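You operate a simulated robot arm through the tools that you are given. There is no shell and no other tool.

The job below is to be done with a simulated robot arm. You get a single attempt, and the scene is never put back.

## Task
Gauge both new shoes and sort them by the 10 m limit.
Fine: One at a time on the anvil, yellow button; over the limit into the red rework tray, else into the green pass tray. Set down upright: green shoe marked new, black shoe marked new.
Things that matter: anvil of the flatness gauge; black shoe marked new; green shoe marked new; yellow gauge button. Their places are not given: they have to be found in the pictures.

The check looks at the end state, three seconds after you hand in, the way a careful person would. Anything else that was tipped, shoved, dropped, spilled or broken makes it a failure.

## Robot
A 6-joint arm with a two-finger gripper, fixed in place. Base frame: the origin is at the foot of the arm, x ahead of it, y to its left, z up. Readings come in m, degrees, newtons and seconds.
With the tool pointing down near the work surface it reaches from about 0.14 to 0.66 m from the base axis. Its first joint turns from -66.0 to 66.0 degrees. Payload 2.45 kg.
The tool frame sits at the grasp point between the pads (the TCP): z along the fingers, y along the line on which they close. The tips reach 0.03 m beyond it. Largest opening 0.106 m; the body of the gripper starts 0.079 m behind the TCP.
Orientation is that of the tool frame in the base frame, as a unit quaternion [x, y, z, w]. With the fingers straight down and closing along the base's y, the tool's x points along the base's -x, its y along +y and its z along -z.

## Interface
- The arm moves only by the tool arm_command. Its argument "commands" is a list of rows, each a list of 7 numbers: the turn, a rotation vector about the tool's x, y, z in degrees, then the shift along the tool's x, y, z in m, then the opening, from 0 (shut) to 1 (fully open). In form: [[wx, wy, wz, dx, dy, dz, claw], ...]. A call has 1 to 20 rows; each row shifts and turns the commanded pose from where the row before left it, along the tool's axes as they then stand. Each row takes 0.2 s and may step no farther than 0.05 m and 8.6 degrees from the row before; otherwise, or with a gripper value out of range, the whole call is refused. A pose out of reach is approached as far as the arm can. The call stops where the force on the tool passes 40 N (or 10 N more than at its start, if that is more) or the arm is blocked; 0.2 s more then pass. Each finger travels about 0.153 m/s and halts on what it meets, pressing with about 36 N; the grip force reading is that of the motor and also rises with nothing between the fingers. The clock runs only during rows and for 0.2 s after the last one: add rows that do not move to give the fingers time. It gives the time, the measured TCP pose, the force on the tool (base axes), the opening and the grip force at its end, in the units of the frame above (readings bear some noise), with the torque about the TCP (base axes, N m) and any sound that the robot's microphone picked up.
- Cameras (640 x 400 px; columns grow to the right, rows downward): "scene" is fixed at [0.0592, 0.4077, 1.4295]; the picture's right is [-0.78, -0.63, 0.00], its down [-0.20, 0.25, -0.95] and it looks along [0.59, -0.74, -0.32] (base axes); focal length 300 px, centre (320, 200). "wrist" rides on the gripper at [0.076, -0.002, -0.106] in the tool frame; the picture's right is [0.02, 1.00, 0.00], its down [-0.78, 0.02, -0.62] and it looks along [-0.62, 0.01, 0.78] (tool axes); focal length 247 px, centre (320, 200).
- camera(camera): a new picture of that camera. It takes no simulated time.
- probe_pixels(camera, pixels): for up to 12 pixels [column, row] of the newest picture of that camera ("zoom" is the newest enlarged one), the place [x, y, z] in the base frame of the surface seen there, good to about 0.002 m. It takes no simulated time.
- enlarge(camera, box): a new picture of the part [left, top, right, bottom] of that camera's present view, enlarged. It takes no simulated time.
- close_job(): hands the job in; it is judged then, once.

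Unless the task says otherwise, let go and move clear before handing in.

The tools are called after "Call:" as a command line: name --pt "numbers of a row" for each row, then --argument value for the rest, lists and objects as JSON in quotes. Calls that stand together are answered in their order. arm_command: Moves the arm, as the interface text tells. Its arguments: {"type":"object","properties":{"commands":{"type":"array","items":{"type":"array","items":{"type":"number"}}}},"required":["commands"]} The other tools are called the same way: camera (camera) takes a picture; probe_pixels (camera, pixels) gives the place of the surface under pixels of a picture; enlarge (camera, box) takes an enlarged picture of a part of a camera's view; close_job () hands the job in.

At the start:

```text
clock: 0.0
tcp_pos: [0.3023, -0.0311, 1.3233]
orientation: [-0.001, 1.0, 0.001, 0.001]
contact_force: [0.1, 0.3, 0.4]
moment: [-0.01, 0.0, 0.0]
width: 0.1062
grip_force: 0.1
```

scene: 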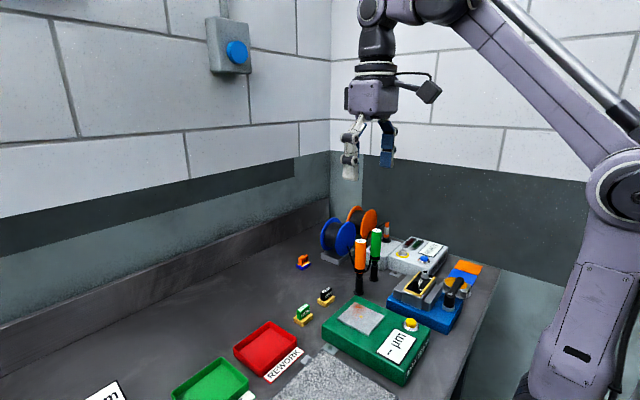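
wrist: 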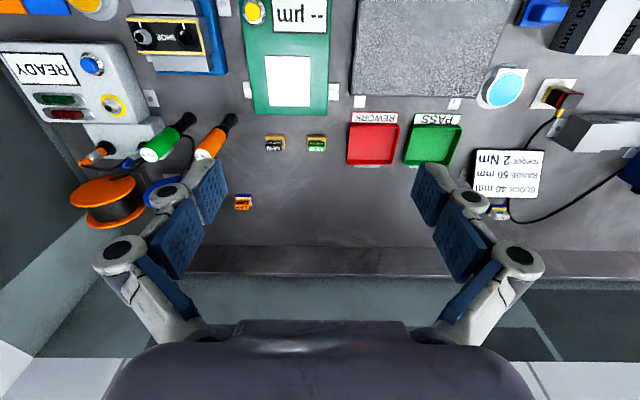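

The wrist picture shows two small shoes near (275,142) and (316,142), the green gauge at (290,60) with a white anvil and a yellow button at (254,11). I'll enlarge these for details.

Call:
enlarge --camera "wrist" --box '[220, 0, 480, 220]'

Call:
enlarge --camera "scene" --box '[280, 240, 480, 390]'

Call:
probe_pixels --camera "wrist" --pixels '[[275, 142], [316, 142], [254, 11], [290, 80], [268, 60], [311, 60], [268, 105], [311, 105], [373, 145], [433, 145], [300, 180], [243, 202]]'

Call:
probe_pixels --camera "scene" --pixels '[[326, 293], [303, 311], [411, 321], [360, 318], [345, 335], [265, 345], [210, 383], [303, 262], [326, 302], [303, 322], [397, 345]]'

```text
1.82 times, centred on (350, 110) of wrist
```

zoom: 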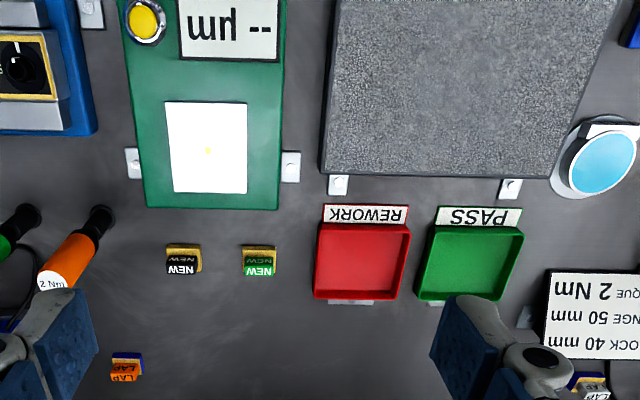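

```text
2.67 times, centred on (380, 315) of scene
```

zoom: 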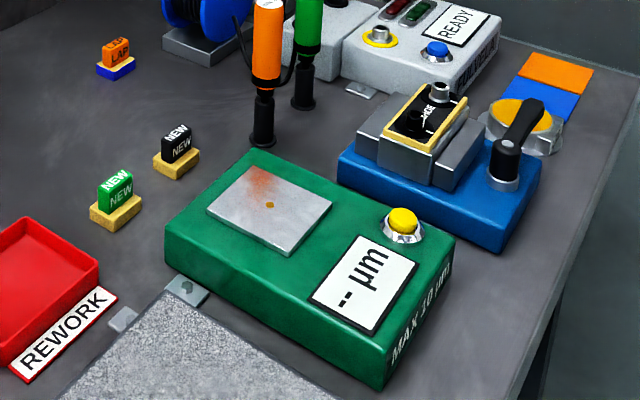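

```text
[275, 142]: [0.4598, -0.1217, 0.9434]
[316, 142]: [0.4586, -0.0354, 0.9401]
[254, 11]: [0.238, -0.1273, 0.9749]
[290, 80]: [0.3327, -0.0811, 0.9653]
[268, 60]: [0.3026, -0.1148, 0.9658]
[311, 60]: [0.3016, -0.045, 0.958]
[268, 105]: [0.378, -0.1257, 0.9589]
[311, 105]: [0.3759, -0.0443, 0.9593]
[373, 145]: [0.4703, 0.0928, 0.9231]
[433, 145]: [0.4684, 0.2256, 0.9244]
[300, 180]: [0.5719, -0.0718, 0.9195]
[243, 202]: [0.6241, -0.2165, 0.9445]
```

```text
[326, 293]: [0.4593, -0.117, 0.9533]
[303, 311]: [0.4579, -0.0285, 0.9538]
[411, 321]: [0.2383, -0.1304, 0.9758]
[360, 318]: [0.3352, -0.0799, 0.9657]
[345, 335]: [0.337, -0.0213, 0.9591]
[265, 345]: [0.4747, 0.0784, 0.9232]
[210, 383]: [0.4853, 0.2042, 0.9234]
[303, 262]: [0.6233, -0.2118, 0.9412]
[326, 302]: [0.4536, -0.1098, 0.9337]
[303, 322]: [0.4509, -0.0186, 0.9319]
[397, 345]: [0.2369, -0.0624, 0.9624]
```

The shoes are at about (0.459,-0.118) and (0.458,-0.03), with the table at z≈0.92. I descend straight over the gauge to get a closer view of the shoes and anvil.

Call:
arm_command --pt "0 0 0 0 -0.01 0.03 1" --pt "0 0 0 0 -0.01 0.03 1" --pt "0 0 0 0 -0.01 0.03 1" --pt "0 0 0 0 -0.01 0.03 1" --pt "0 0 0 0 -0.01 0.03 1" --pt "0 0 0 0 0 0.03 1" --pt "0 0 0 0 0 0.0 1"

Call:
camera --camera "wrist"

Call:
enlarge --camera "wrist" --box '[200, 100, 420, 240]'

```text
clock: 1.6
tcp_pos: [0.304, -0.0817, 1.1429]
orientation: [0.0, 1.0, -0.001, 0.001]
contact_force: [1.1, -0.3, -0.1]
moment: [0.01, 0.0, -0.02]
width: 0.1062
grip_force: 0.0
```

```text
taken
```

wrist: 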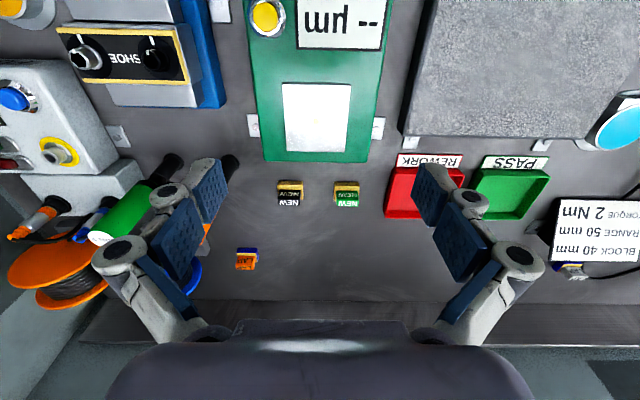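

```text
2.86 times, centred on (310, 170) of wrist
```

zoom: 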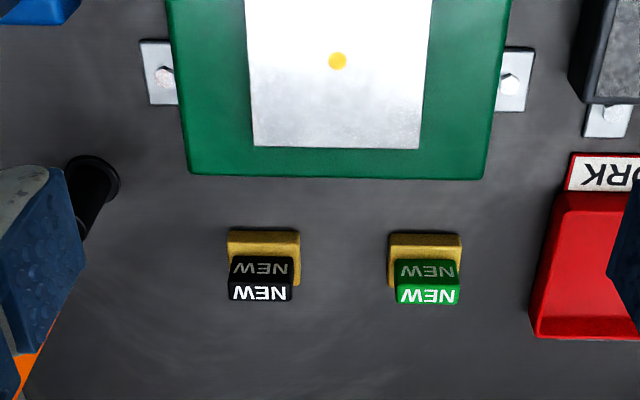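

The zoom shows the black shoe at (262,272) and the green at (427,272), each a brass plate with a coloured block on top. I probe the edges.

Call:
probe_pixels --camera "zoom" --pixels '[[232, 237], [296, 237], [265, 245], [235, 276], [298, 270], [232, 292], [290, 292], [262, 293], [396, 240], [458, 240], [399, 294], [458, 294]]'

Call:
probe_pixels --camera "wrist" --pixels '[[267, 17], [283, 100], [350, 100], [290, 150], [344, 150], [318, 121], [290, 88], [346, 88], [390, 212], [395, 175], [230, 163], [160, 180]]'

Call:
enlarge --camera "scene" --box '[285, 270, 365, 330]'

```text
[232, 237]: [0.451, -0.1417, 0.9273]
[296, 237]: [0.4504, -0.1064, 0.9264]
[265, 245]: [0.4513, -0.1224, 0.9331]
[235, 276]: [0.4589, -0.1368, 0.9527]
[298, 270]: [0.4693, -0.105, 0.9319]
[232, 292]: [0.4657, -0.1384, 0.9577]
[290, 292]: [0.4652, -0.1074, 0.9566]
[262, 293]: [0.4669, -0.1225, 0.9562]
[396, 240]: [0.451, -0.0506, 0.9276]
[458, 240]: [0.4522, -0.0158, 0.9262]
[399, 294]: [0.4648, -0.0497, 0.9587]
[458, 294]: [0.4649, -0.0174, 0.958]
```

```text
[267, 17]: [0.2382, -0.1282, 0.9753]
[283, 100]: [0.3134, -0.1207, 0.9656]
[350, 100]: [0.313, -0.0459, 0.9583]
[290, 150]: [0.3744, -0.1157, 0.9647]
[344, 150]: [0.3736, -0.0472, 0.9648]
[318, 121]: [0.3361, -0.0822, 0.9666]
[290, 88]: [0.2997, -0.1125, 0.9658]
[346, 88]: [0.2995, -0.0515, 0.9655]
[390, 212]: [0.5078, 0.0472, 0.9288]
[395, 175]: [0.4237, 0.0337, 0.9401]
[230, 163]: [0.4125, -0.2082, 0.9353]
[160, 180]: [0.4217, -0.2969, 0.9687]
```

```text
6.67 times, centred on (325, 300) of scene
```

zoom: 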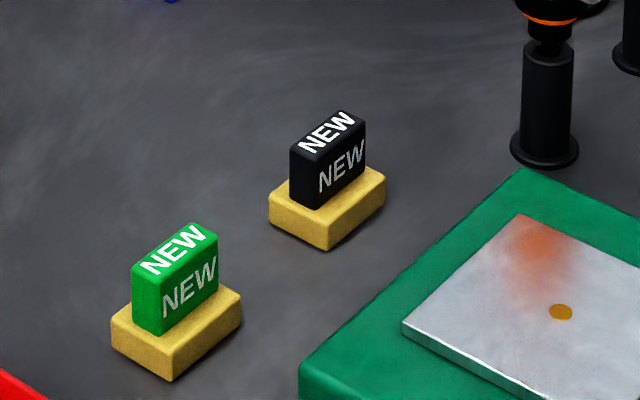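

The scene zoom shows the block upright on its plate for both shoes. I probe the block tops and plate corners to get centres.

Call:
probe_pixels --camera "zoom" --pixels '[[327, 132], [295, 149], [361, 119], [318, 156], [340, 112], [275, 199], [328, 225], [381, 176], [174, 249], [115, 322], [170, 353], [237, 296]]'

Call:
enlarge --camera "wrist" --box '[270, 170, 370, 220]'

```text
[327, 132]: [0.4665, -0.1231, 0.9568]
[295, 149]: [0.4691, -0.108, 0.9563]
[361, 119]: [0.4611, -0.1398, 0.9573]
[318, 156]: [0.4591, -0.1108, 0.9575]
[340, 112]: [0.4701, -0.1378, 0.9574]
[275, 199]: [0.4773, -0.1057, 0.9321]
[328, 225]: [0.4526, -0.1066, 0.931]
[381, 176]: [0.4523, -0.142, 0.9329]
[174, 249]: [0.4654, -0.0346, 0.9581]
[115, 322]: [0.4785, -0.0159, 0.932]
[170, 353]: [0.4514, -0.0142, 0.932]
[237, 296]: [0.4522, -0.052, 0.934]
```

```text
6.40 times, centred on (320, 195) of wrist
```

zoom: 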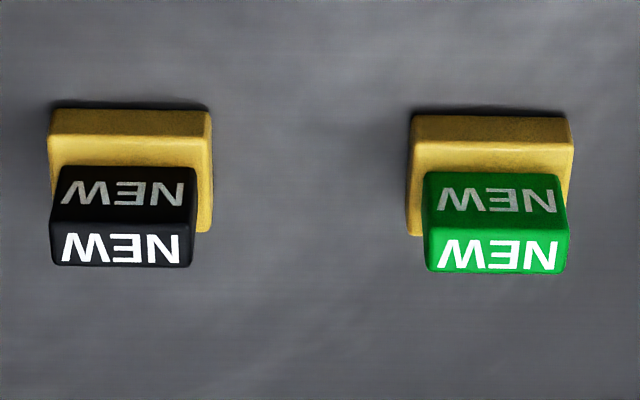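

Black shoe centre ≈(0.465,-0.124), block top z 0.957, plate top ≈0.933; green centre ≈(0.465,-0.033). Before moving I check where the standing screwdrivers (scene (360,255) and (376,240)) are.

Call:
camera --camera "scene"

Call:
probe_pixels --camera "scene" --pixels '[[360, 243], [360, 265], [358, 289], [376, 232], [376, 252], [374, 276], [355, 255], [366, 255], [335, 235]]'

```text
taken
```

scene: 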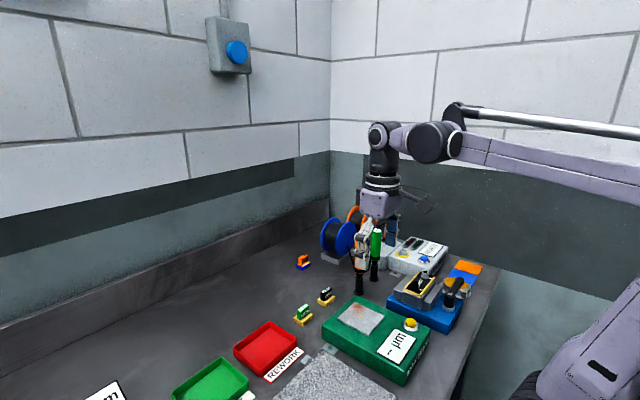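

```text
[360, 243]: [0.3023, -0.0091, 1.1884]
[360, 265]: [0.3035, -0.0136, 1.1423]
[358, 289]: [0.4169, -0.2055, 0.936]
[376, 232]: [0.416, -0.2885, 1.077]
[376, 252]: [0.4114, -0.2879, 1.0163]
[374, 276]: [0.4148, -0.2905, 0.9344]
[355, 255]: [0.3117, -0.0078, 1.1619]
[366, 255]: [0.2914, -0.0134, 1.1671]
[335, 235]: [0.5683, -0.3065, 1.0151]
```

The orange driver stands at about (0.416,-0.206) up to ~1.08, so I move over at z 1.14 with the opening partly reduced and then descend vertically to a hover above the black shoe.

Call:
arm_command --pt "0 0 0 -0.04 -0.01 0 0.6" --pt "0 0 0 -0.04 -0.01 0 0.6" --pt "0 0 0 -0.04 -0.011 0 0.6" --pt "0 0 0 -0.041 -0.011 0 0.6" --pt "0 0 0 0 0 0.03 0.6" --pt "0 0 0 0 0 0.03 0.6" --pt "0 0 0 0 0 0.03 0.6" --pt "0 0 0 0 0 0.025 0.6" --pt "0 0 0 0 0 0.0 0.6"

Call:
camera --camera "wrist"

Call:
enlarge --camera "scene" --box '[280, 200, 440, 320]'

```text
clock: 3.6
tcp_pos: [0.4647, -0.123, 1.0278]
orientation: [-0.001, 1.0, 0.0, 0.001]
contact_force: [-0.1, -0.2, 0.5]
moment: [-0.03, 0.0, 0.0]
width: 0.0636
grip_force: 0.1
```

```text
taken
```

wrist: 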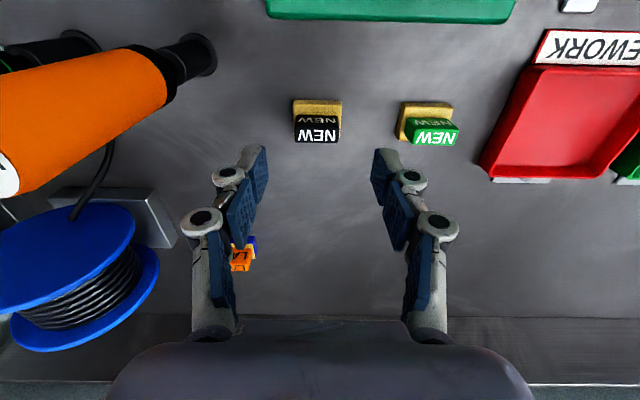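

```text
3.33 times, centred on (360, 260) of scene
```

zoom: 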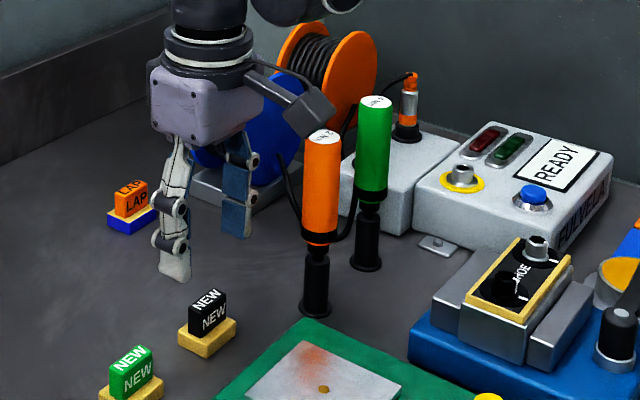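

The black shoe sits centred between the fingertips (wrist (317,120)), and the driver is clear on the left. I descend 0.059 m to the block and close.

Call:
arm_command --pt "0 0 0 0 -0.0008 0.02 0.6" --pt "0 0 0 0 0 0.02 0.6" --pt "0 0 0 0 0 0.012 0.6" --pt "0 0 0 0 0 0.008 0.6" --pt "0 0 0 0 0 0 0.6"

Call:
enlarge --camera "scene" --box '[290, 230, 390, 305]'

Call:
camera --camera "wrist"

```text
clock: 4.8
tcp_pos: [0.4645, -0.1218, 0.9683]
orientation: [0.0, 1.0, 0.0, 0.001]
contact_force: [-0.1, 0.9, -0.3]
moment: [-0.04, -0.02, 0.0]
width: 0.0634
grip_force: 0.1
```

```text
5.33 times, centred on (340, 268) of scene
```

zoom: 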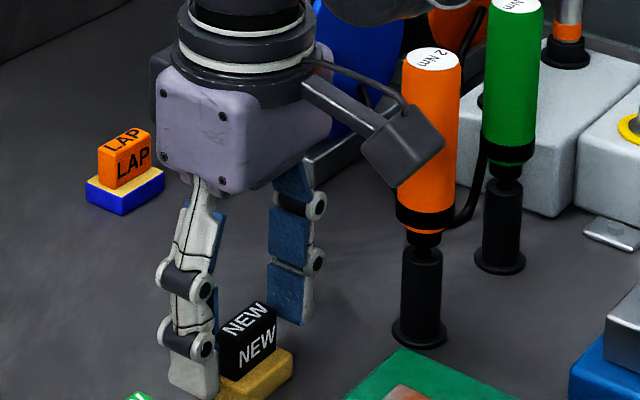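

```text
taken
```

wrist: 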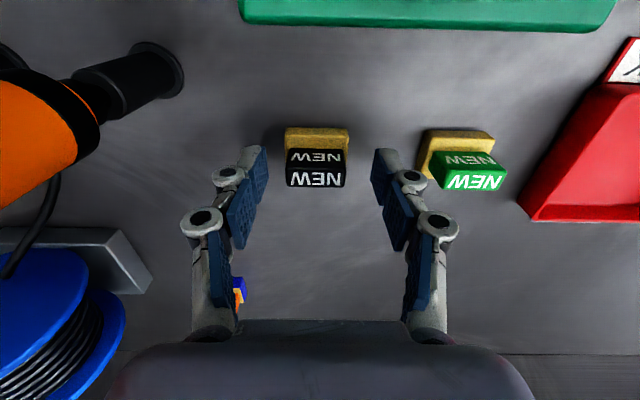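

The block sits between the pads (wrist (316,167)) and nothing is touched. I close on it gently and then lift.

Call:
arm_command --pt "0 0 0 0 0 0 0.4" --pt "0 0 0 0 0 0 0.2" --pt "0 0 0 0 0 0 0.1" --pt "0 0 0 0 0 0 0.1"

Call:
enlarge --camera "scene" --box '[290, 230, 390, 305]'

```text
clock: 5.8
tcp_pos: [0.463, -0.1227, 0.9681]
orientation: [-0.001, 1.0, 0.0, 0.001]
contact_force: [0.2, -0.6, 1.5]
moment: [-0.03, -0.05, 0.01]
width: 0.0327
grip_force: 35.6
```

```text
5.33 times, centred on (340, 268) of scene
```

zoom: 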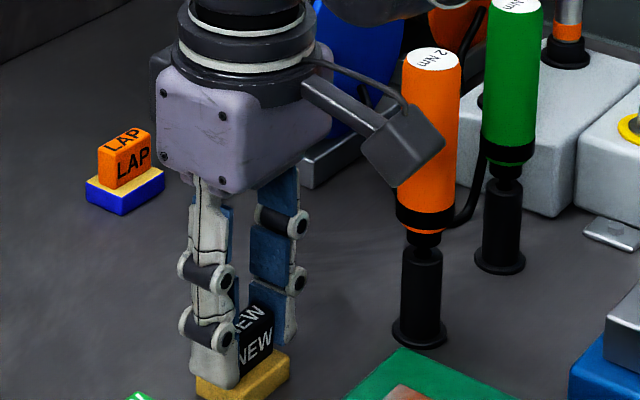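

Width 0.0327 with grip 35.6 N: the black shoe is held. I lift 0.1 m and carry it over the anvil centre (0.336,-0.082).

Call:
arm_command --pt "0 0 0 0 0 -0.02 0.1" --pt "0 0 0 0 0 -0.03 0.1" --pt "0 0 0 0 0 -0.03 0.1" --pt "0 0 0 0 0 -0.02 0.1" --pt "0 0 0 0.03 0.01 0 0.1" --pt "0 0 0 0.03 0.01 0 0.1" --pt "0 0 0 0.03 0.01 0 0.1" --pt "0 0 0 0.02 0.006 0 0.1" --pt "0 0 0 0.018 0.005 0 0.1" --pt "0 0 0 0 0 0 0.1" --pt "0 0 0 0 0 0 0.1"

Call:
camera --camera "wrist"

Call:
enlarge --camera "scene" --box '[300, 230, 460, 350]'

```text
clock: 8.2
tcp_pos: [0.3363, -0.0829, 1.0676]
orientation: [-0.001, 1.0, 0.0, 0.0]
contact_force: [-0.4, -0.3, -0.4]
moment: [0.02, 0.0, 0.01]
width: 0.0107
grip_force: 0.1
```

```text
taken
```

wrist: 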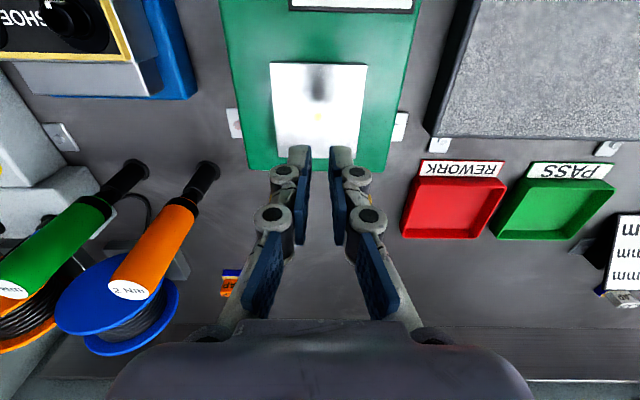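

```text
3.33 times, centred on (380, 290) of scene
```

zoom: 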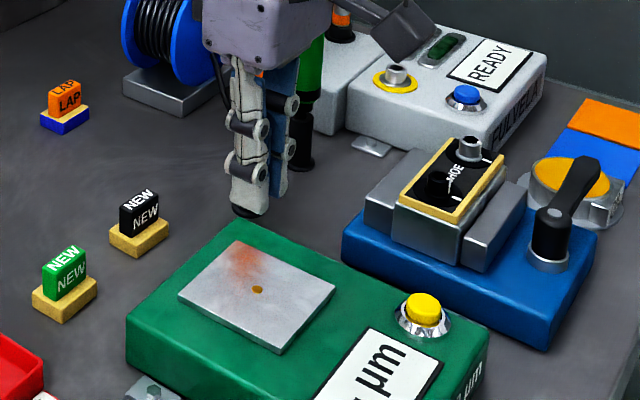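

The fingers are nearly shut (0.0107) and the black shoe is still at its spot (scene ≈(326,296)): it slipped out of the grip. I check whether it moved and how it stands.

Call:
enlarge --camera "scene" --box '[285, 270, 365, 330]'

Call:
probe_pixels --camera "zoom" --pixels '[[327, 132], [295, 149], [361, 119], [275, 199], [328, 225], [381, 176], [330, 180], [174, 249]]'

```text
6.67 times, centred on (325, 300) of scene
```

zoom: 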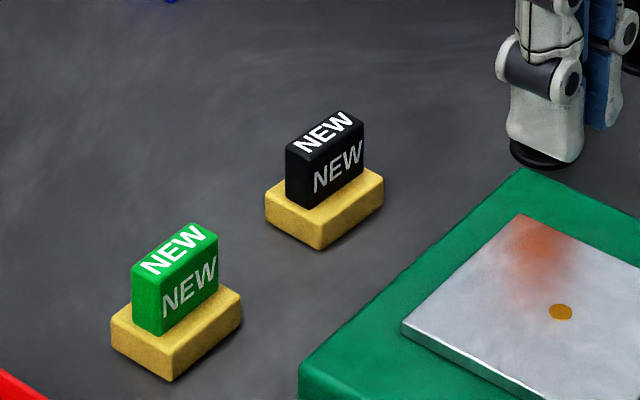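

```text
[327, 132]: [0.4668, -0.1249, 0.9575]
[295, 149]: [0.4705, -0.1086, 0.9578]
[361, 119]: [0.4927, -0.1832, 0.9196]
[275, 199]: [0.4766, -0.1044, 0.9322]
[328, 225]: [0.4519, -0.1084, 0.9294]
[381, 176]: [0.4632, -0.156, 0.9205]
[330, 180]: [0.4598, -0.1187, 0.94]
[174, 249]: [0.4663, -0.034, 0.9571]
```

The shoe is upright and practically unmoved. I'll regrip across the block's broad faces: rise a little, turn 90° about the tool axis (camera goes to +y, away from the drivers) and hover over the shoe.

Call:
arm_command --pt "0 0 8.2 0 0 -0.005 0.5" --pt "0 0 8.2 0 0 -0.005 0.5" --pt "0 0 8.2 0 0 -0.005 0.5" --pt "0 0 8.2 0 0 -0.005 0.5" --pt "0 0 8.2 0 0 -0.005 0.5" --pt "0 0 8.2 0 0 -0.005 0.5" --pt "0 0 8.2 0 0 0 0.5" --pt "0 0 8.2 0 0 0 0.5" --pt "0 0 8.2 0 0 0 0.5" --pt "0 0 8.2 0 0 0 0.5" --pt "0 0 8.0 0 0 0 0.5" --pt "0 0 0 0 0 0 0.5"

```text
clock: 10.8
tcp_pos: [0.336, -0.0826, 1.0976]
orientation: [0.708, 0.706, 0.0, 0.0]
contact_force: [-0.8, 0.2, 0.4]
moment: [-0.04, 0.0, 0.04]
width: 0.0531
grip_force: 0.1
```

The turn succeeded (tool x now along base +y, tool y along +x). I move over the black shoe and stop at hover.

Call:
arm_command --pt "0 0 0 -0.01 0.032 0 0.5" --pt "0 0 0 -0.01 0.032 0 0.5" --pt "0 0 0 -0.01 0.032 0 0.5" --pt "0 0 0 -0.011 0.033 0 0.5" --pt "0 0 0 0 0 0.03 0.5" --pt "0 0 0 0 0 0.03 0.5" --pt "0 0 0 0 0 0.02 0.5" --pt "0 0 0 0 0 0 0.5" --pt "0 0 0 0 0 0 0.5"

Call:
camera --camera "wrist"

Call:
enlarge --camera "scene" --box '[280, 230, 400, 320]'

```text
clock: 12.8
tcp_pos: [0.4646, -0.1241, 1.0182]
orientation: [0.706, 0.708, 0.001, 0.001]
contact_force: [0.2, -0.5, -0.4]
moment: [-0.02, 0.01, -0.01]
width: 0.053
grip_force: 0.0
```

```text
taken
```

wrist: 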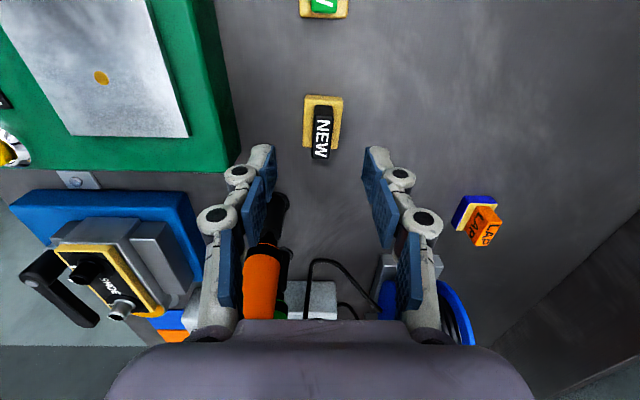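

```text
4.44 times, centred on (340, 275) of scene
```

zoom: 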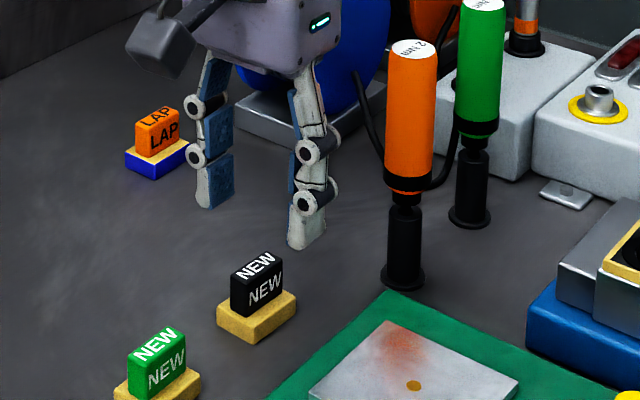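

The black block is midway between the tips (wrist (320,135)). I descend 0.052 m, close across the broad faces, and check.

Call:
arm_command --pt "0 0 0 0 0 0.02 0.5" --pt "0 0 0 0 0 0.02 0.5" --pt "0 0 0 0 0 0.012 0.5" --pt "0 0 0 0 0 0 0.5" --pt "0 0 0 0 0 0 0.3" --pt "0 0 0 0 0 0 0.1" --pt "0 0 0 0 0 0 0" --pt "0 0 0 0 0 0 0" --pt "0 0 0 0 0 0 0"

Call:
camera --camera "wrist"

Call:
enlarge --camera "scene" --box '[280, 230, 400, 320]'

```text
clock: 14.8
tcp_pos: [0.4668, -0.124, 0.967]
orientation: [0.706, 0.708, 0.001, 0.001]
contact_force: [0.3, -0.7, -1.0]
moment: [0.01, 0.01, -0.01]
width: 0.0127
grip_force: 35.5
```

```text
taken
```

wrist: 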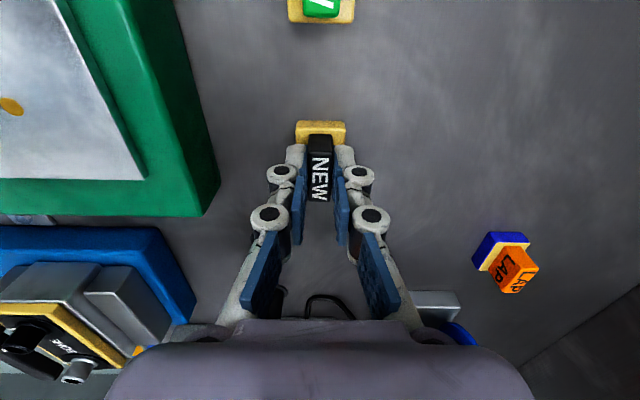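

```text
4.44 times, centred on (340, 275) of scene
```

zoom: 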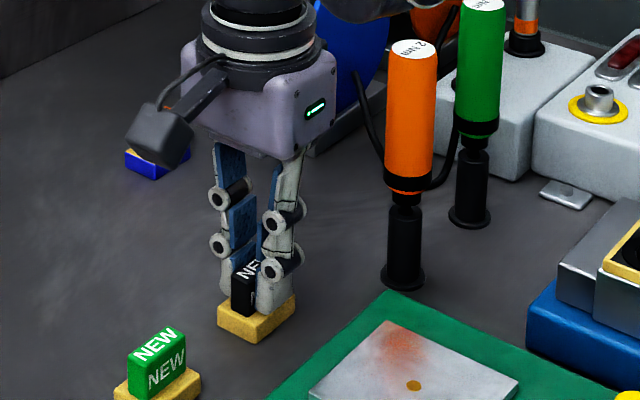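

Width 0.0127, grip 35.5 N. I lift slowly just 15 mm and check whether the shoe comes along.

Call:
arm_command --pt "0 0 0 0 0 -0.003 0" --pt "0 0 0 0 0 -0.003 0" --pt "0 0 0 0 0 -0.003 0" --pt "0 0 0 0 0 -0.003 0" --pt "0 0 0 0 0 -0.003 0" --pt "0 0 0 0 0 0 0"

Call:
enlarge --camera "scene" --box '[280, 230, 400, 320]'

Call:
camera --camera "wrist"

```text
clock: 16.2
tcp_pos: [0.4649, -0.123, 0.98]
orientation: [0.707, 0.707, 0.001, 0.0]
contact_force: [-0.7, -1.2, -0.1]
moment: [0.04, -0.04, 0.01]
width: 0.0127
grip_force: 35.8
```

```text
4.44 times, centred on (340, 275) of scene
```

zoom: 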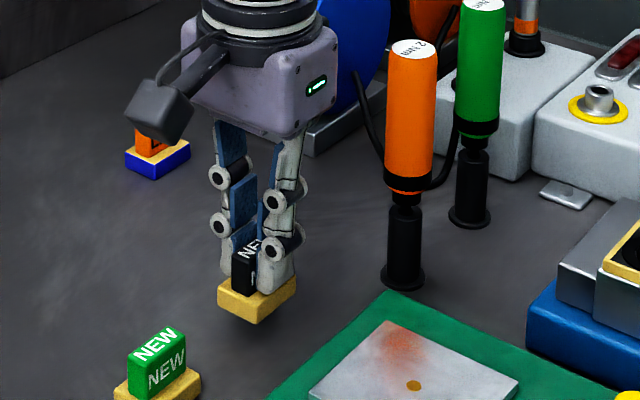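

```text
taken
```

wrist: 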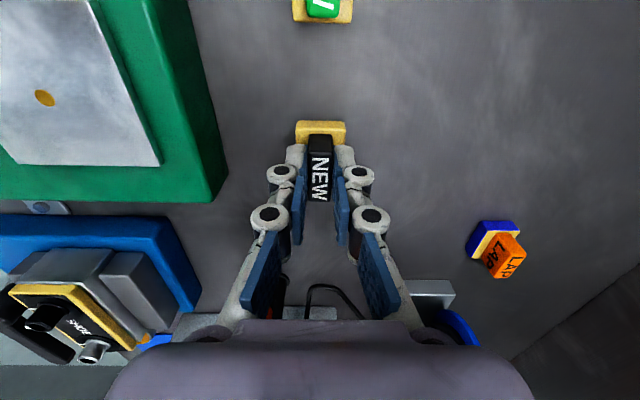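

The shoe is held (wrist (320,165)) and hanging off the table. I raise it 0.08 m and carry it slowly over the anvil centre.

Call:
arm_command --pt "0 0 0 0 0 -0.01 0" --pt "0 0 0 0 0 -0.015 0" --pt "0 0 0 0 0 -0.02 0" --pt "0 0 0 0 0 -0.02 0" --pt "0 0 0 0 0 -0.015 0" --pt "0 0 0 0.004 -0.012 0 0" --pt "0 0 0 0.006 -0.02 0 0" --pt "0 0 0 0.007 -0.022 0 0" --pt "0 0 0 0.007 -0.022 0 0" --pt "0 0 0 0.007 -0.022 0 0" --pt "0 0 0 0.006 -0.018 0 0" --pt "0 0 0 0.004 -0.012 0 0" --pt "0 0 0 0 0 0 0" --pt "0 0 0 0 0 0 0"

Call:
camera --camera "wrist"

Call:
enlarge --camera "scene" --box '[300, 230, 460, 350]'

```text
clock: 19.2
tcp_pos: [0.3376, -0.0823, 1.0607]
orientation: [0.706, 0.708, 0.0, 0.001]
contact_force: [1.2, -0.2, -0.8]
moment: [-0.02, 0.0, -0.01]
width: 0.0127
grip_force: 36.1
```

```text
taken
```

wrist: 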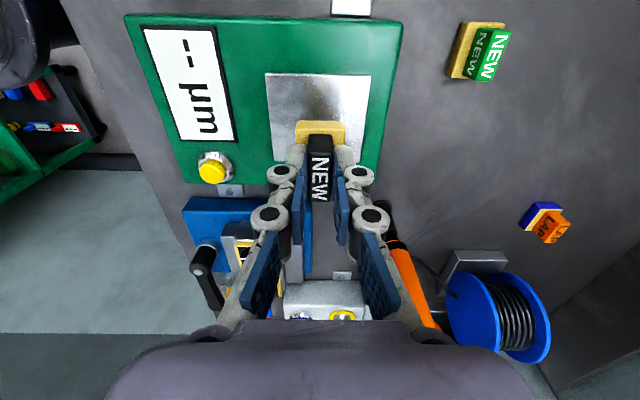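

```text
3.33 times, centred on (380, 290) of scene
```

zoom: 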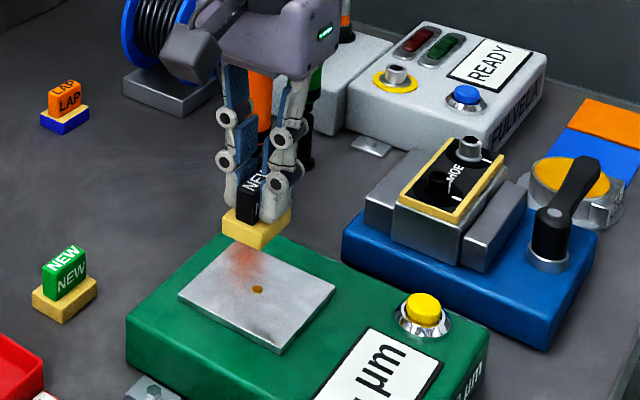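

Still held, above the anvil. I descend 0.045 m, stopping just short of the plate top.

Call:
arm_command --pt "0 0 0 0 -0.001 0.015 0" --pt "0 0 0 0 0 0.015 0" --pt "0 0 0 0 0 0.01 0" --pt "0 0 0 0 0 0.005 0" --pt "0 0 0 0 0 0 0" --pt "0 0 0 0 0 0 0"

Call:
enlarge --camera "scene" --box '[330, 270, 410, 330]'

Call:
enlarge --camera "wrist" --box '[240, 70, 400, 190]'

```text
clock: 20.6
tcp_pos: [0.3366, -0.0819, 1.0149]
orientation: [0.707, 0.708, 0.001, 0.001]
contact_force: [-0.5, -0.1, -1.4]
moment: [0.01, -0.03, 0.0]
width: 0.0126
grip_force: 35.7
```

```text
6.67 times, centred on (370, 300) of scene
```

zoom: 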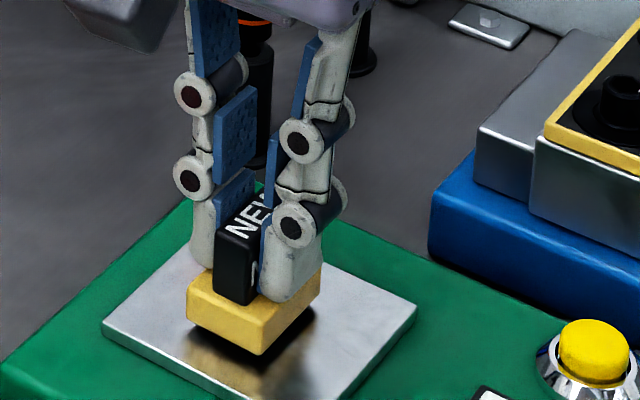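

```text
3.33 times, centred on (320, 130) of wrist
```

zoom: 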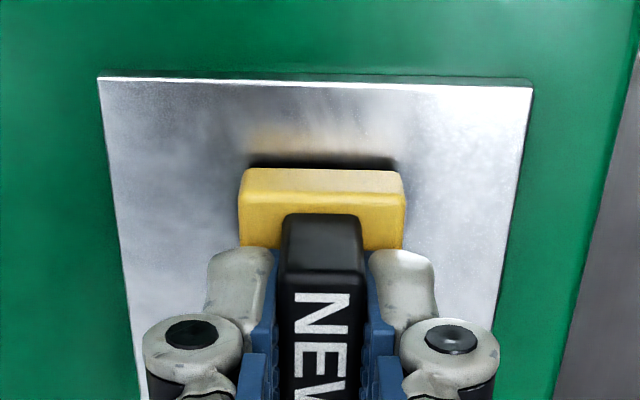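

The shoe hovers ~2–3 mm over the anvil (scene zoom (255,330)), centred. I lower in 1 mm steps to touch.

Call:
arm_command --pt "0 0 0 0 0 0.001 0" --pt "0 0 0 0 0 0.001 0" --pt "0 0 0 0 0 0 0"

Call:
enlarge --camera "scene" --box '[330, 270, 410, 330]'

```text
clock: 21.4
tcp_pos: [0.3364, -0.0826, 1.0132]
orientation: [0.706, 0.708, 0.001, 0.001]
contact_force: [0.1, 0.4, 0.4]
moment: [-0.01, -0.03, 0.0]
width: 0.0127
grip_force: 35.9
```

```text
6.67 times, centred on (370, 300) of scene
```

zoom: 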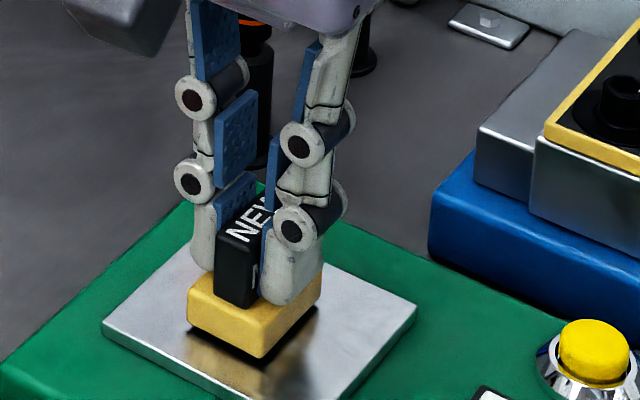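

Call:
arm_command --pt "0 0 0 0 0 0.001 0" --pt "0 0 0 0 0 0 0"

Call:
enlarge --camera "scene" --box '[330, 270, 410, 330]'

```text
clock: 22.0
tcp_pos: [0.3367, -0.0832, 1.0128]
orientation: [0.706, 0.708, 0.0, 0.001]
contact_force: [0.1, 0.4, -0.2]
moment: [-0.02, 0.0, 0.0]
width: 0.0127
grip_force: 35.9
```

```text
6.67 times, centred on (370, 300) of scene
```

zoom: 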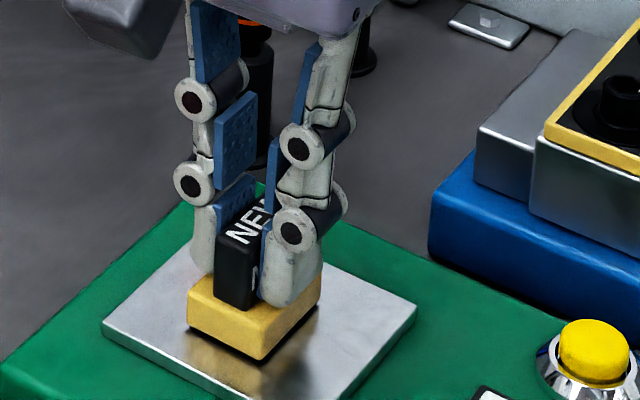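

The shadow gap has nearly closed but no contact force yet; I go down another 1 mm.

Call:
arm_command --pt "0 0 0 0 0 0.001 0" --pt "0 0 0 0 0 0 0"

Call:
enlarge --camera "scene" --box '[330, 270, 410, 330]'

```text
clock: 22.6
tcp_pos: [0.3366, -0.082, 1.0116]
orientation: [0.706, 0.708, 0.0, 0.0]
contact_force: [0.2, 0.4, 1.6]
moment: [0.0, 0.01, 0.03]
width: 0.0125
grip_force: 36.4
```

```text
6.67 times, centred on (370, 300) of scene
```

zoom: 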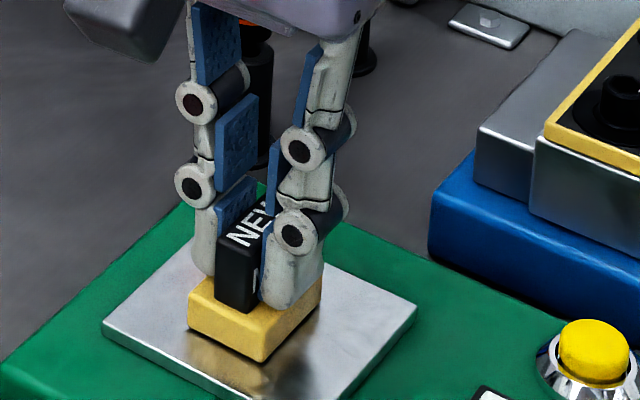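

Contact now (Fz rising to 1.6 N, shadow gap gone). I open slowly and lift clear straight up.

Call:
arm_command --pt "0 0 0 0 0 0 0.16" --pt "0 0 0 0 0 0 0.3" --pt "0 0 0 0 0 0 0.45" --pt "0 0 0 0 0 0 0.45" --pt "0 0 0 0 0 -0.02 0.45" --pt "0 0 0 0 0 -0.03 0.45" --pt "0 0 0 0 0 -0.03 0.45" --pt "0 0 0 0 0 0 0.45"

Call:
enlarge --camera "scene" --box '[330, 270, 450, 360]'

Call:
camera --camera "wrist"

```text
clock: 24.4
tcp_pos: [0.3366, -0.0822, 1.093]
orientation: [0.707, 0.707, 0.001, 0.0]
contact_force: [0.4, -0.5, 0.3]
moment: [0.0, 0.02, 0.0]
width: 0.0476
grip_force: 0.1
```

```text
4.44 times, centred on (390, 315) of scene
```

zoom: 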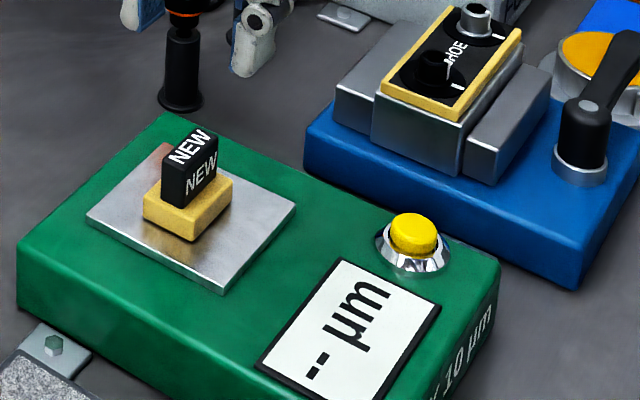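

```text
taken
```

wrist: 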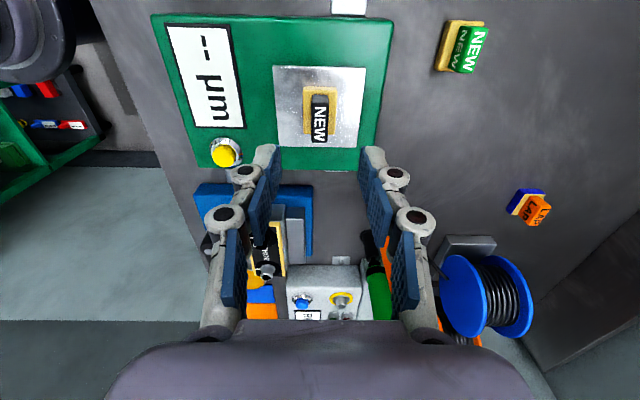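

The black shoe stands centred and upright on the anvil. I probe the button and the neighbouring fixture before pressing.

Call:
probe_pixels --camera "zoom" --pixels '[[414, 224], [396, 232], [433, 236], [413, 213], [414, 250], [386, 235], [480, 120], [472, 10], [430, 60], [350, 320]]'

Call:
enlarge --camera "scene" --box '[380, 305, 430, 345]'

Call:
arm_command --pt "0 0 0 -0.01 -0.02 0 0" --pt "0 0 0 -0.01 -0.02 0 0" --pt "0 0 0 -0.01 -0.02 0 0" --pt "0 0 0 -0.01 -0.02 0 0" --pt "0 0 0 -0.007 -0.0185 0 0" --pt "0 0 0 0 0 0 0" --pt "0 0 0 0 0 0 0"

Call:
camera --camera "wrist"

```text
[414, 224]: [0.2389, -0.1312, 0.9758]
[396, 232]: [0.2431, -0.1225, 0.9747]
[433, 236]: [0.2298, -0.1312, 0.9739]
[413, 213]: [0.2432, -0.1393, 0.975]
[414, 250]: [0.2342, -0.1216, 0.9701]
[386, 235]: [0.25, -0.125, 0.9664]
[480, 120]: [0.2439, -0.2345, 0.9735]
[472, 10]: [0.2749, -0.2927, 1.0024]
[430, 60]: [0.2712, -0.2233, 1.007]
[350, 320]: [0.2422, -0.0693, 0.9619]
```

```text
10.00 times, centred on (405, 325) of scene
```

zoom: 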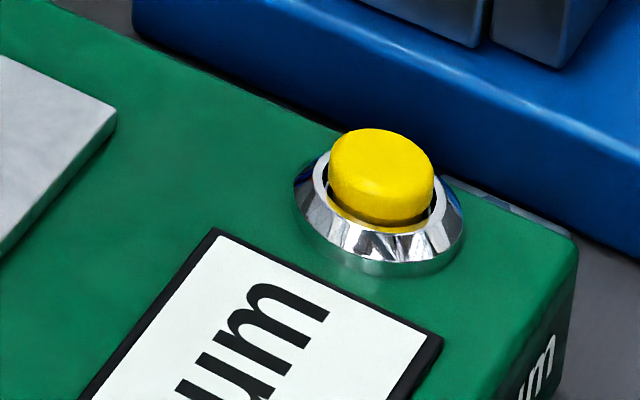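

```text
clock: 26.0
tcp_pos: [0.2368, -0.129, 1.0913]
orientation: [0.706, 0.708, 0.001, 0.0]
contact_force: [-0.2, 0.0, -0.1]
moment: [-0.01, 0.04, 0.05]
width: 0.0
grip_force: 28.9
```

```text
taken
```

wrist: 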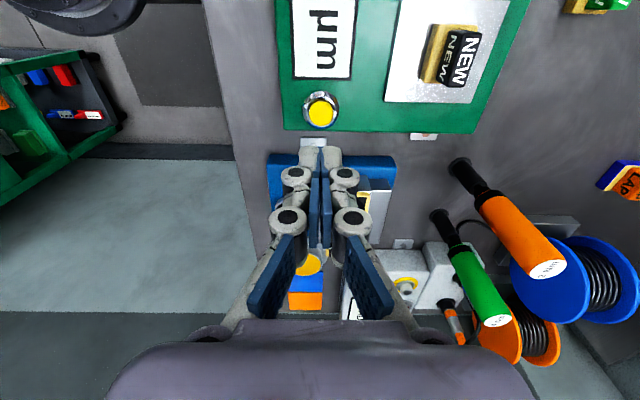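

Closed fingers are over the button (wrist (320,112)). I descend 0.081 m to just above it, then press in small steps.

Call:
arm_command --pt "0 0 0 -0.001 0.0005 0.025 0" --pt "0 0 0 0 0 0.025 0" --pt "0 0 0 0 0 0.02 0" --pt "0 0 0 0 0 0.011 0" --pt "0 0 0 0 0 0 0"

Call:
enlarge --camera "scene" --box '[360, 290, 440, 350]'

```text
clock: 27.2
tcp_pos: [0.2373, -0.1319, 1.0106]
orientation: [0.707, 0.707, 0.001, 0.001]
contact_force: [0.6, 0.4, -0.1]
moment: [0.01, 0.04, 0.02]
width: 0.0001
grip_force: 28.8
```

```text
6.67 times, centred on (400, 320) of scene
```

zoom: 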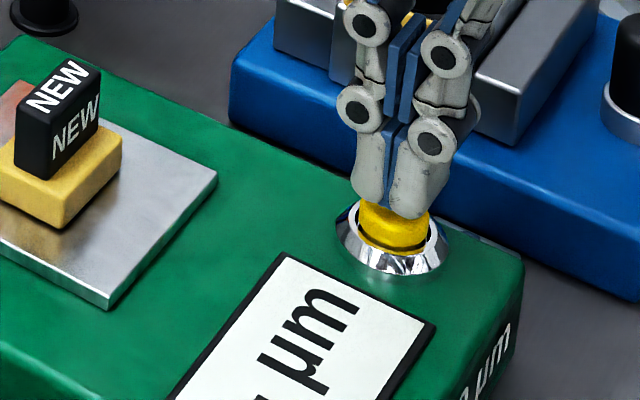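

The tips are ~4 mm over the cap. I press down in 1–2 mm steps.

Call:
arm_command --pt "0 0 0 0 0 0.002 0" --pt "0 0 0 0 0 0.002 0" --pt "0 0 0 0 0 0.0015 0" --pt "0 0 0 0 0 0.0015 0" --pt "0 0 0 0 0 0 0"

Call:
enlarge --camera "scene" --box '[360, 310, 440, 370]'

```text
clock: 28.4
tcp_pos: [0.2371, -0.1308, 1.0026]
orientation: [0.707, 0.707, 0.0, 0.0]
contact_force: [0.3, -0.3, -0.1]
moment: [-0.01, -0.02, -0.02]
width: 0.0
grip_force: 28.8
```

```text
6.67 times, centred on (400, 340) of scene
```

zoom: 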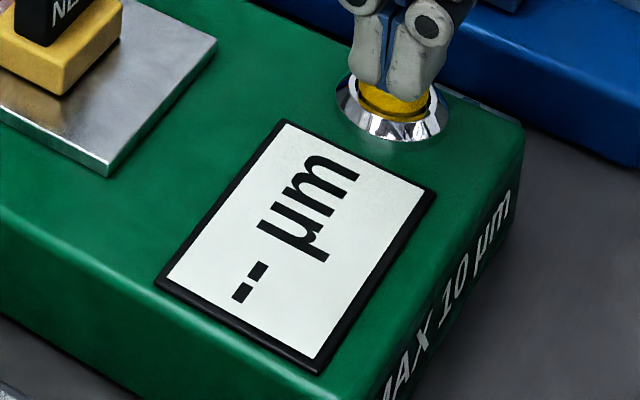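

The cap seems to be going down with no display change yet. I press a bit further.

Call:
arm_command --pt "0 0 0 0 0 0.001 0" --pt "0 0 0 0 0 0.001 0" --pt "0 0 0 0 0 0 0"

Call:
enlarge --camera "scene" --box '[360, 310, 440, 370]'

```text
clock: 29.2
tcp_pos: [0.2374, -0.1311, 1.0023]
orientation: [0.707, 0.707, 0.001, 0.001]
contact_force: [0.1, -0.6, 2.0]
moment: [-0.01, -0.03, -0.01]
width: 0.0
grip_force: 28.8
```

```text
6.67 times, centred on (400, 340) of scene
```

zoom: 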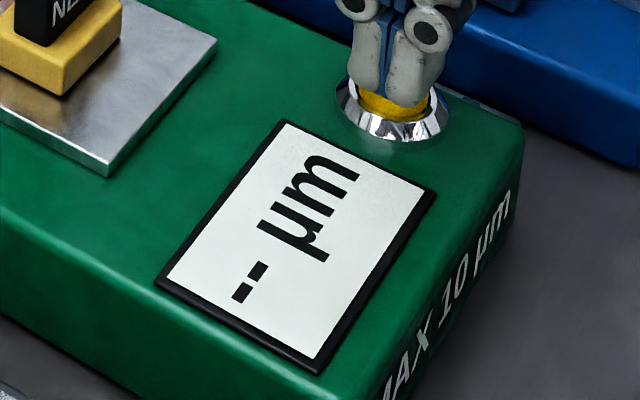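

Fz is beginning to rise (2 N), so the cap is just being loaded. I continue pressing 1 mm at a time.

Call:
arm_command --pt "0 0 0 0 0 0.001 0" --pt "0 0 0 0 0 0.001 0" --pt "0 0 0 0 0 0 0"

Call:
enlarge --camera "scene" --box '[360, 310, 440, 370]'

```text
clock: 30.0
tcp_pos: [0.2373, -0.1317, 1.0009]
orientation: [0.707, 0.707, 0.0, 0.001]
contact_force: [-1.1, 1.1, 2.2]
moment: [0.02, -0.01, 0.0]
width: 0.0057
grip_force: 28.9
```

```text
6.67 times, centred on (400, 340) of scene
```

zoom: 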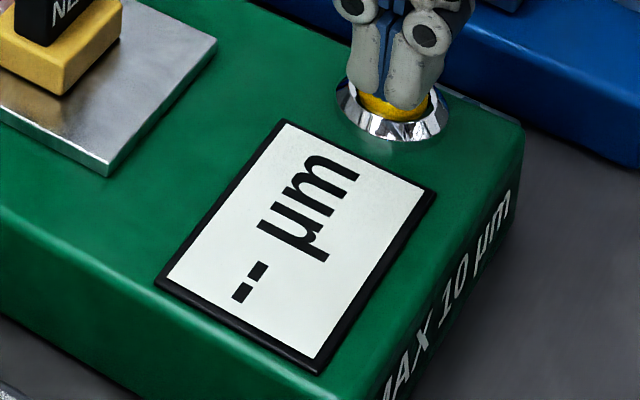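

The width reads 0.0057, perhaps the tips parting on the domed cap. I press one more small step to see whether it clicks.

Call:
arm_command --pt "0 0 0 0 0 0.001 0" --pt "0 0 0 0 0 0 0"

Call:
enlarge --camera "scene" --box '[380, 305, 430, 345]'

```text
clock: 30.6
tcp_pos: [0.2382, -0.1305, 1.0004]
orientation: [0.707, 0.708, 0.001, 0.001]
contact_force: [0.3, -0.2, 3.2]
moment: [-0.05, -0.01, 0.06]
width: 0.0062
grip_force: 28.5
heard: click
```

```text
10.00 times, centred on (405, 325) of scene
```

zoom: 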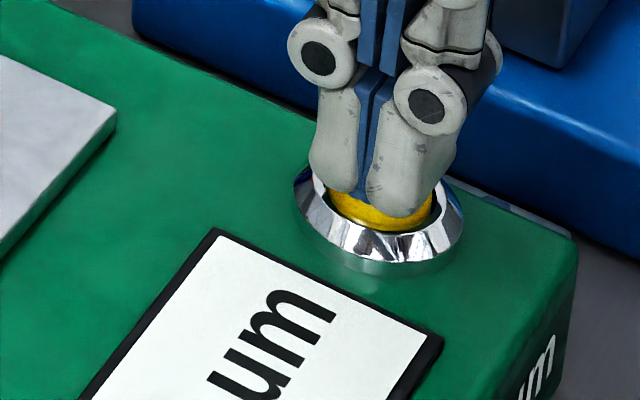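

A click was heard. I retract upward and read the display.

Call:
arm_command --pt "0 0 0 0 0 -0.005 0" --pt "0 0 0 0 0 -0.02 0" --pt "0 0 0 0 0 -0.03 0" --pt "0 0 0 0 0 -0.03 0" --pt "0 0 0 0 0 0 0"

Call:
enlarge --camera "scene" --box '[340, 290, 440, 370]'

Call:
camera --camera "wrist"

```text
clock: 31.8
tcp_pos: [0.239, -0.1302, 1.0847]
orientation: [0.706, 0.708, 0.001, 0.0]
contact_force: [-0.4, -0.9, -0.3]
moment: [-0.01, -0.02, 0.01]
width: 0.0
grip_force: 28.5
```

```text
5.00 times, centred on (390, 330) of scene
```

zoom: 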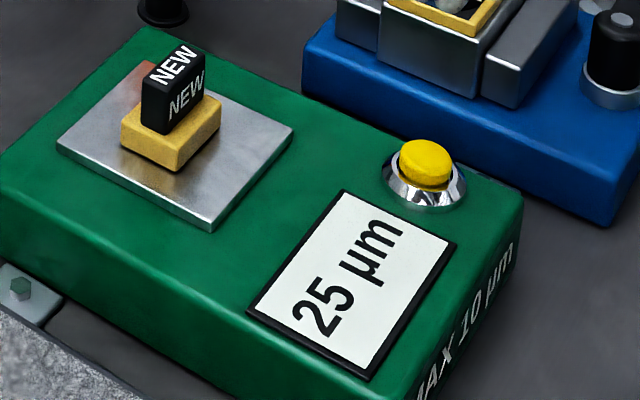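

```text
taken
```

wrist: 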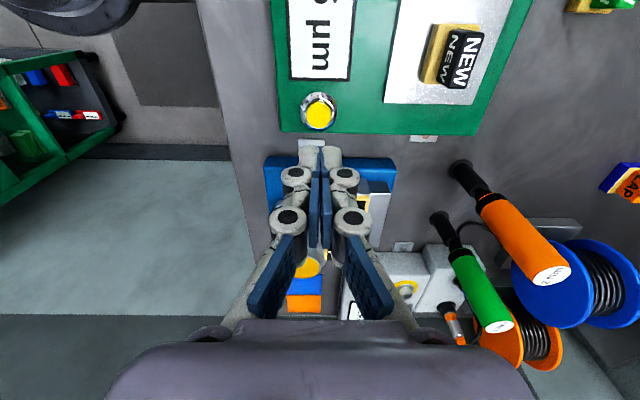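

The display reads 25 µm for the black shoe, over 10, so it goes to the red rework tray. I probe the shoe and the red tray, and move over the shoe.

Call:
probe_pixels --camera "zoom" --pixels '[[172, 66], [147, 81], [200, 53], [124, 140], [178, 165], [218, 105], [90, 145]]'

Call:
arm_command --pt "0 0 0 0.01 0.02 -0.005 0.2" --pt "0 0 0 0.01 0.02 -0.005 0.45" --pt "0 0 0 0.01 0.02 0 0.45" --pt "0 0 0 0.01 0.02 0 0.45" --pt "0 0 0 0.008 0.018 0 0.45" --pt "0 0 0 0 0 0 0.45" --pt "0 0 0 0 0 0 0.45"

Call:
camera --camera "wrist"

Call:
enlarge --camera "scene" --box '[160, 310, 320, 400]'

```text
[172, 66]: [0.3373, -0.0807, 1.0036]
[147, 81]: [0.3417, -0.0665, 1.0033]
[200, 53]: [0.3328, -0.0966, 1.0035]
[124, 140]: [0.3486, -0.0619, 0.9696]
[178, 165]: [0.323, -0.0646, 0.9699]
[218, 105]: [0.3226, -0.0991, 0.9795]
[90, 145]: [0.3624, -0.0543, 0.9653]
```

```text
clock: 33.4
tcp_pos: [0.337, -0.0837, 1.0942]
orientation: [0.706, 0.708, 0.001, 0.001]
contact_force: [-0.1, -0.1, -0.4]
moment: [0.01, -0.03, -0.03]
width: 0.0476
grip_force: 0.1
```

```text
taken
```

wrist: 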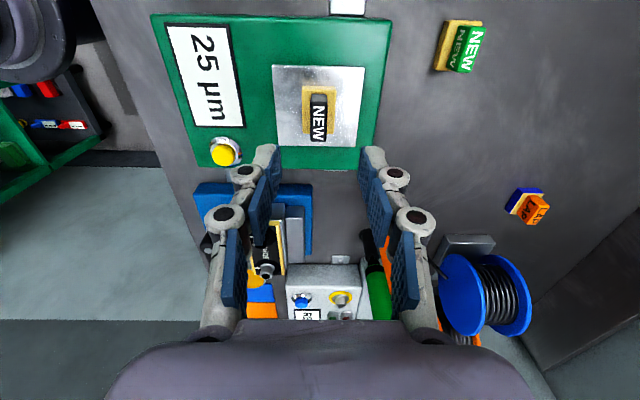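

```text
4.00 times, centred on (240, 355) of scene
```

zoom: 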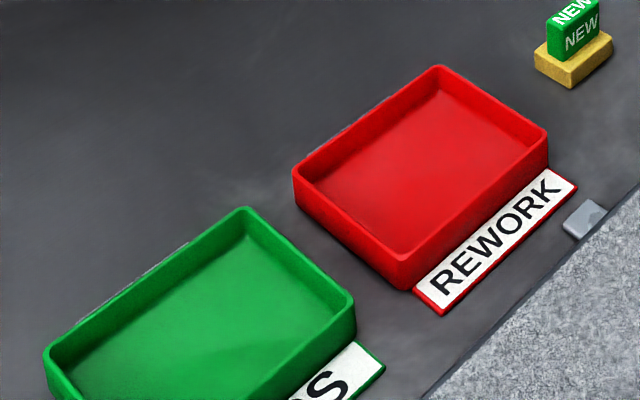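

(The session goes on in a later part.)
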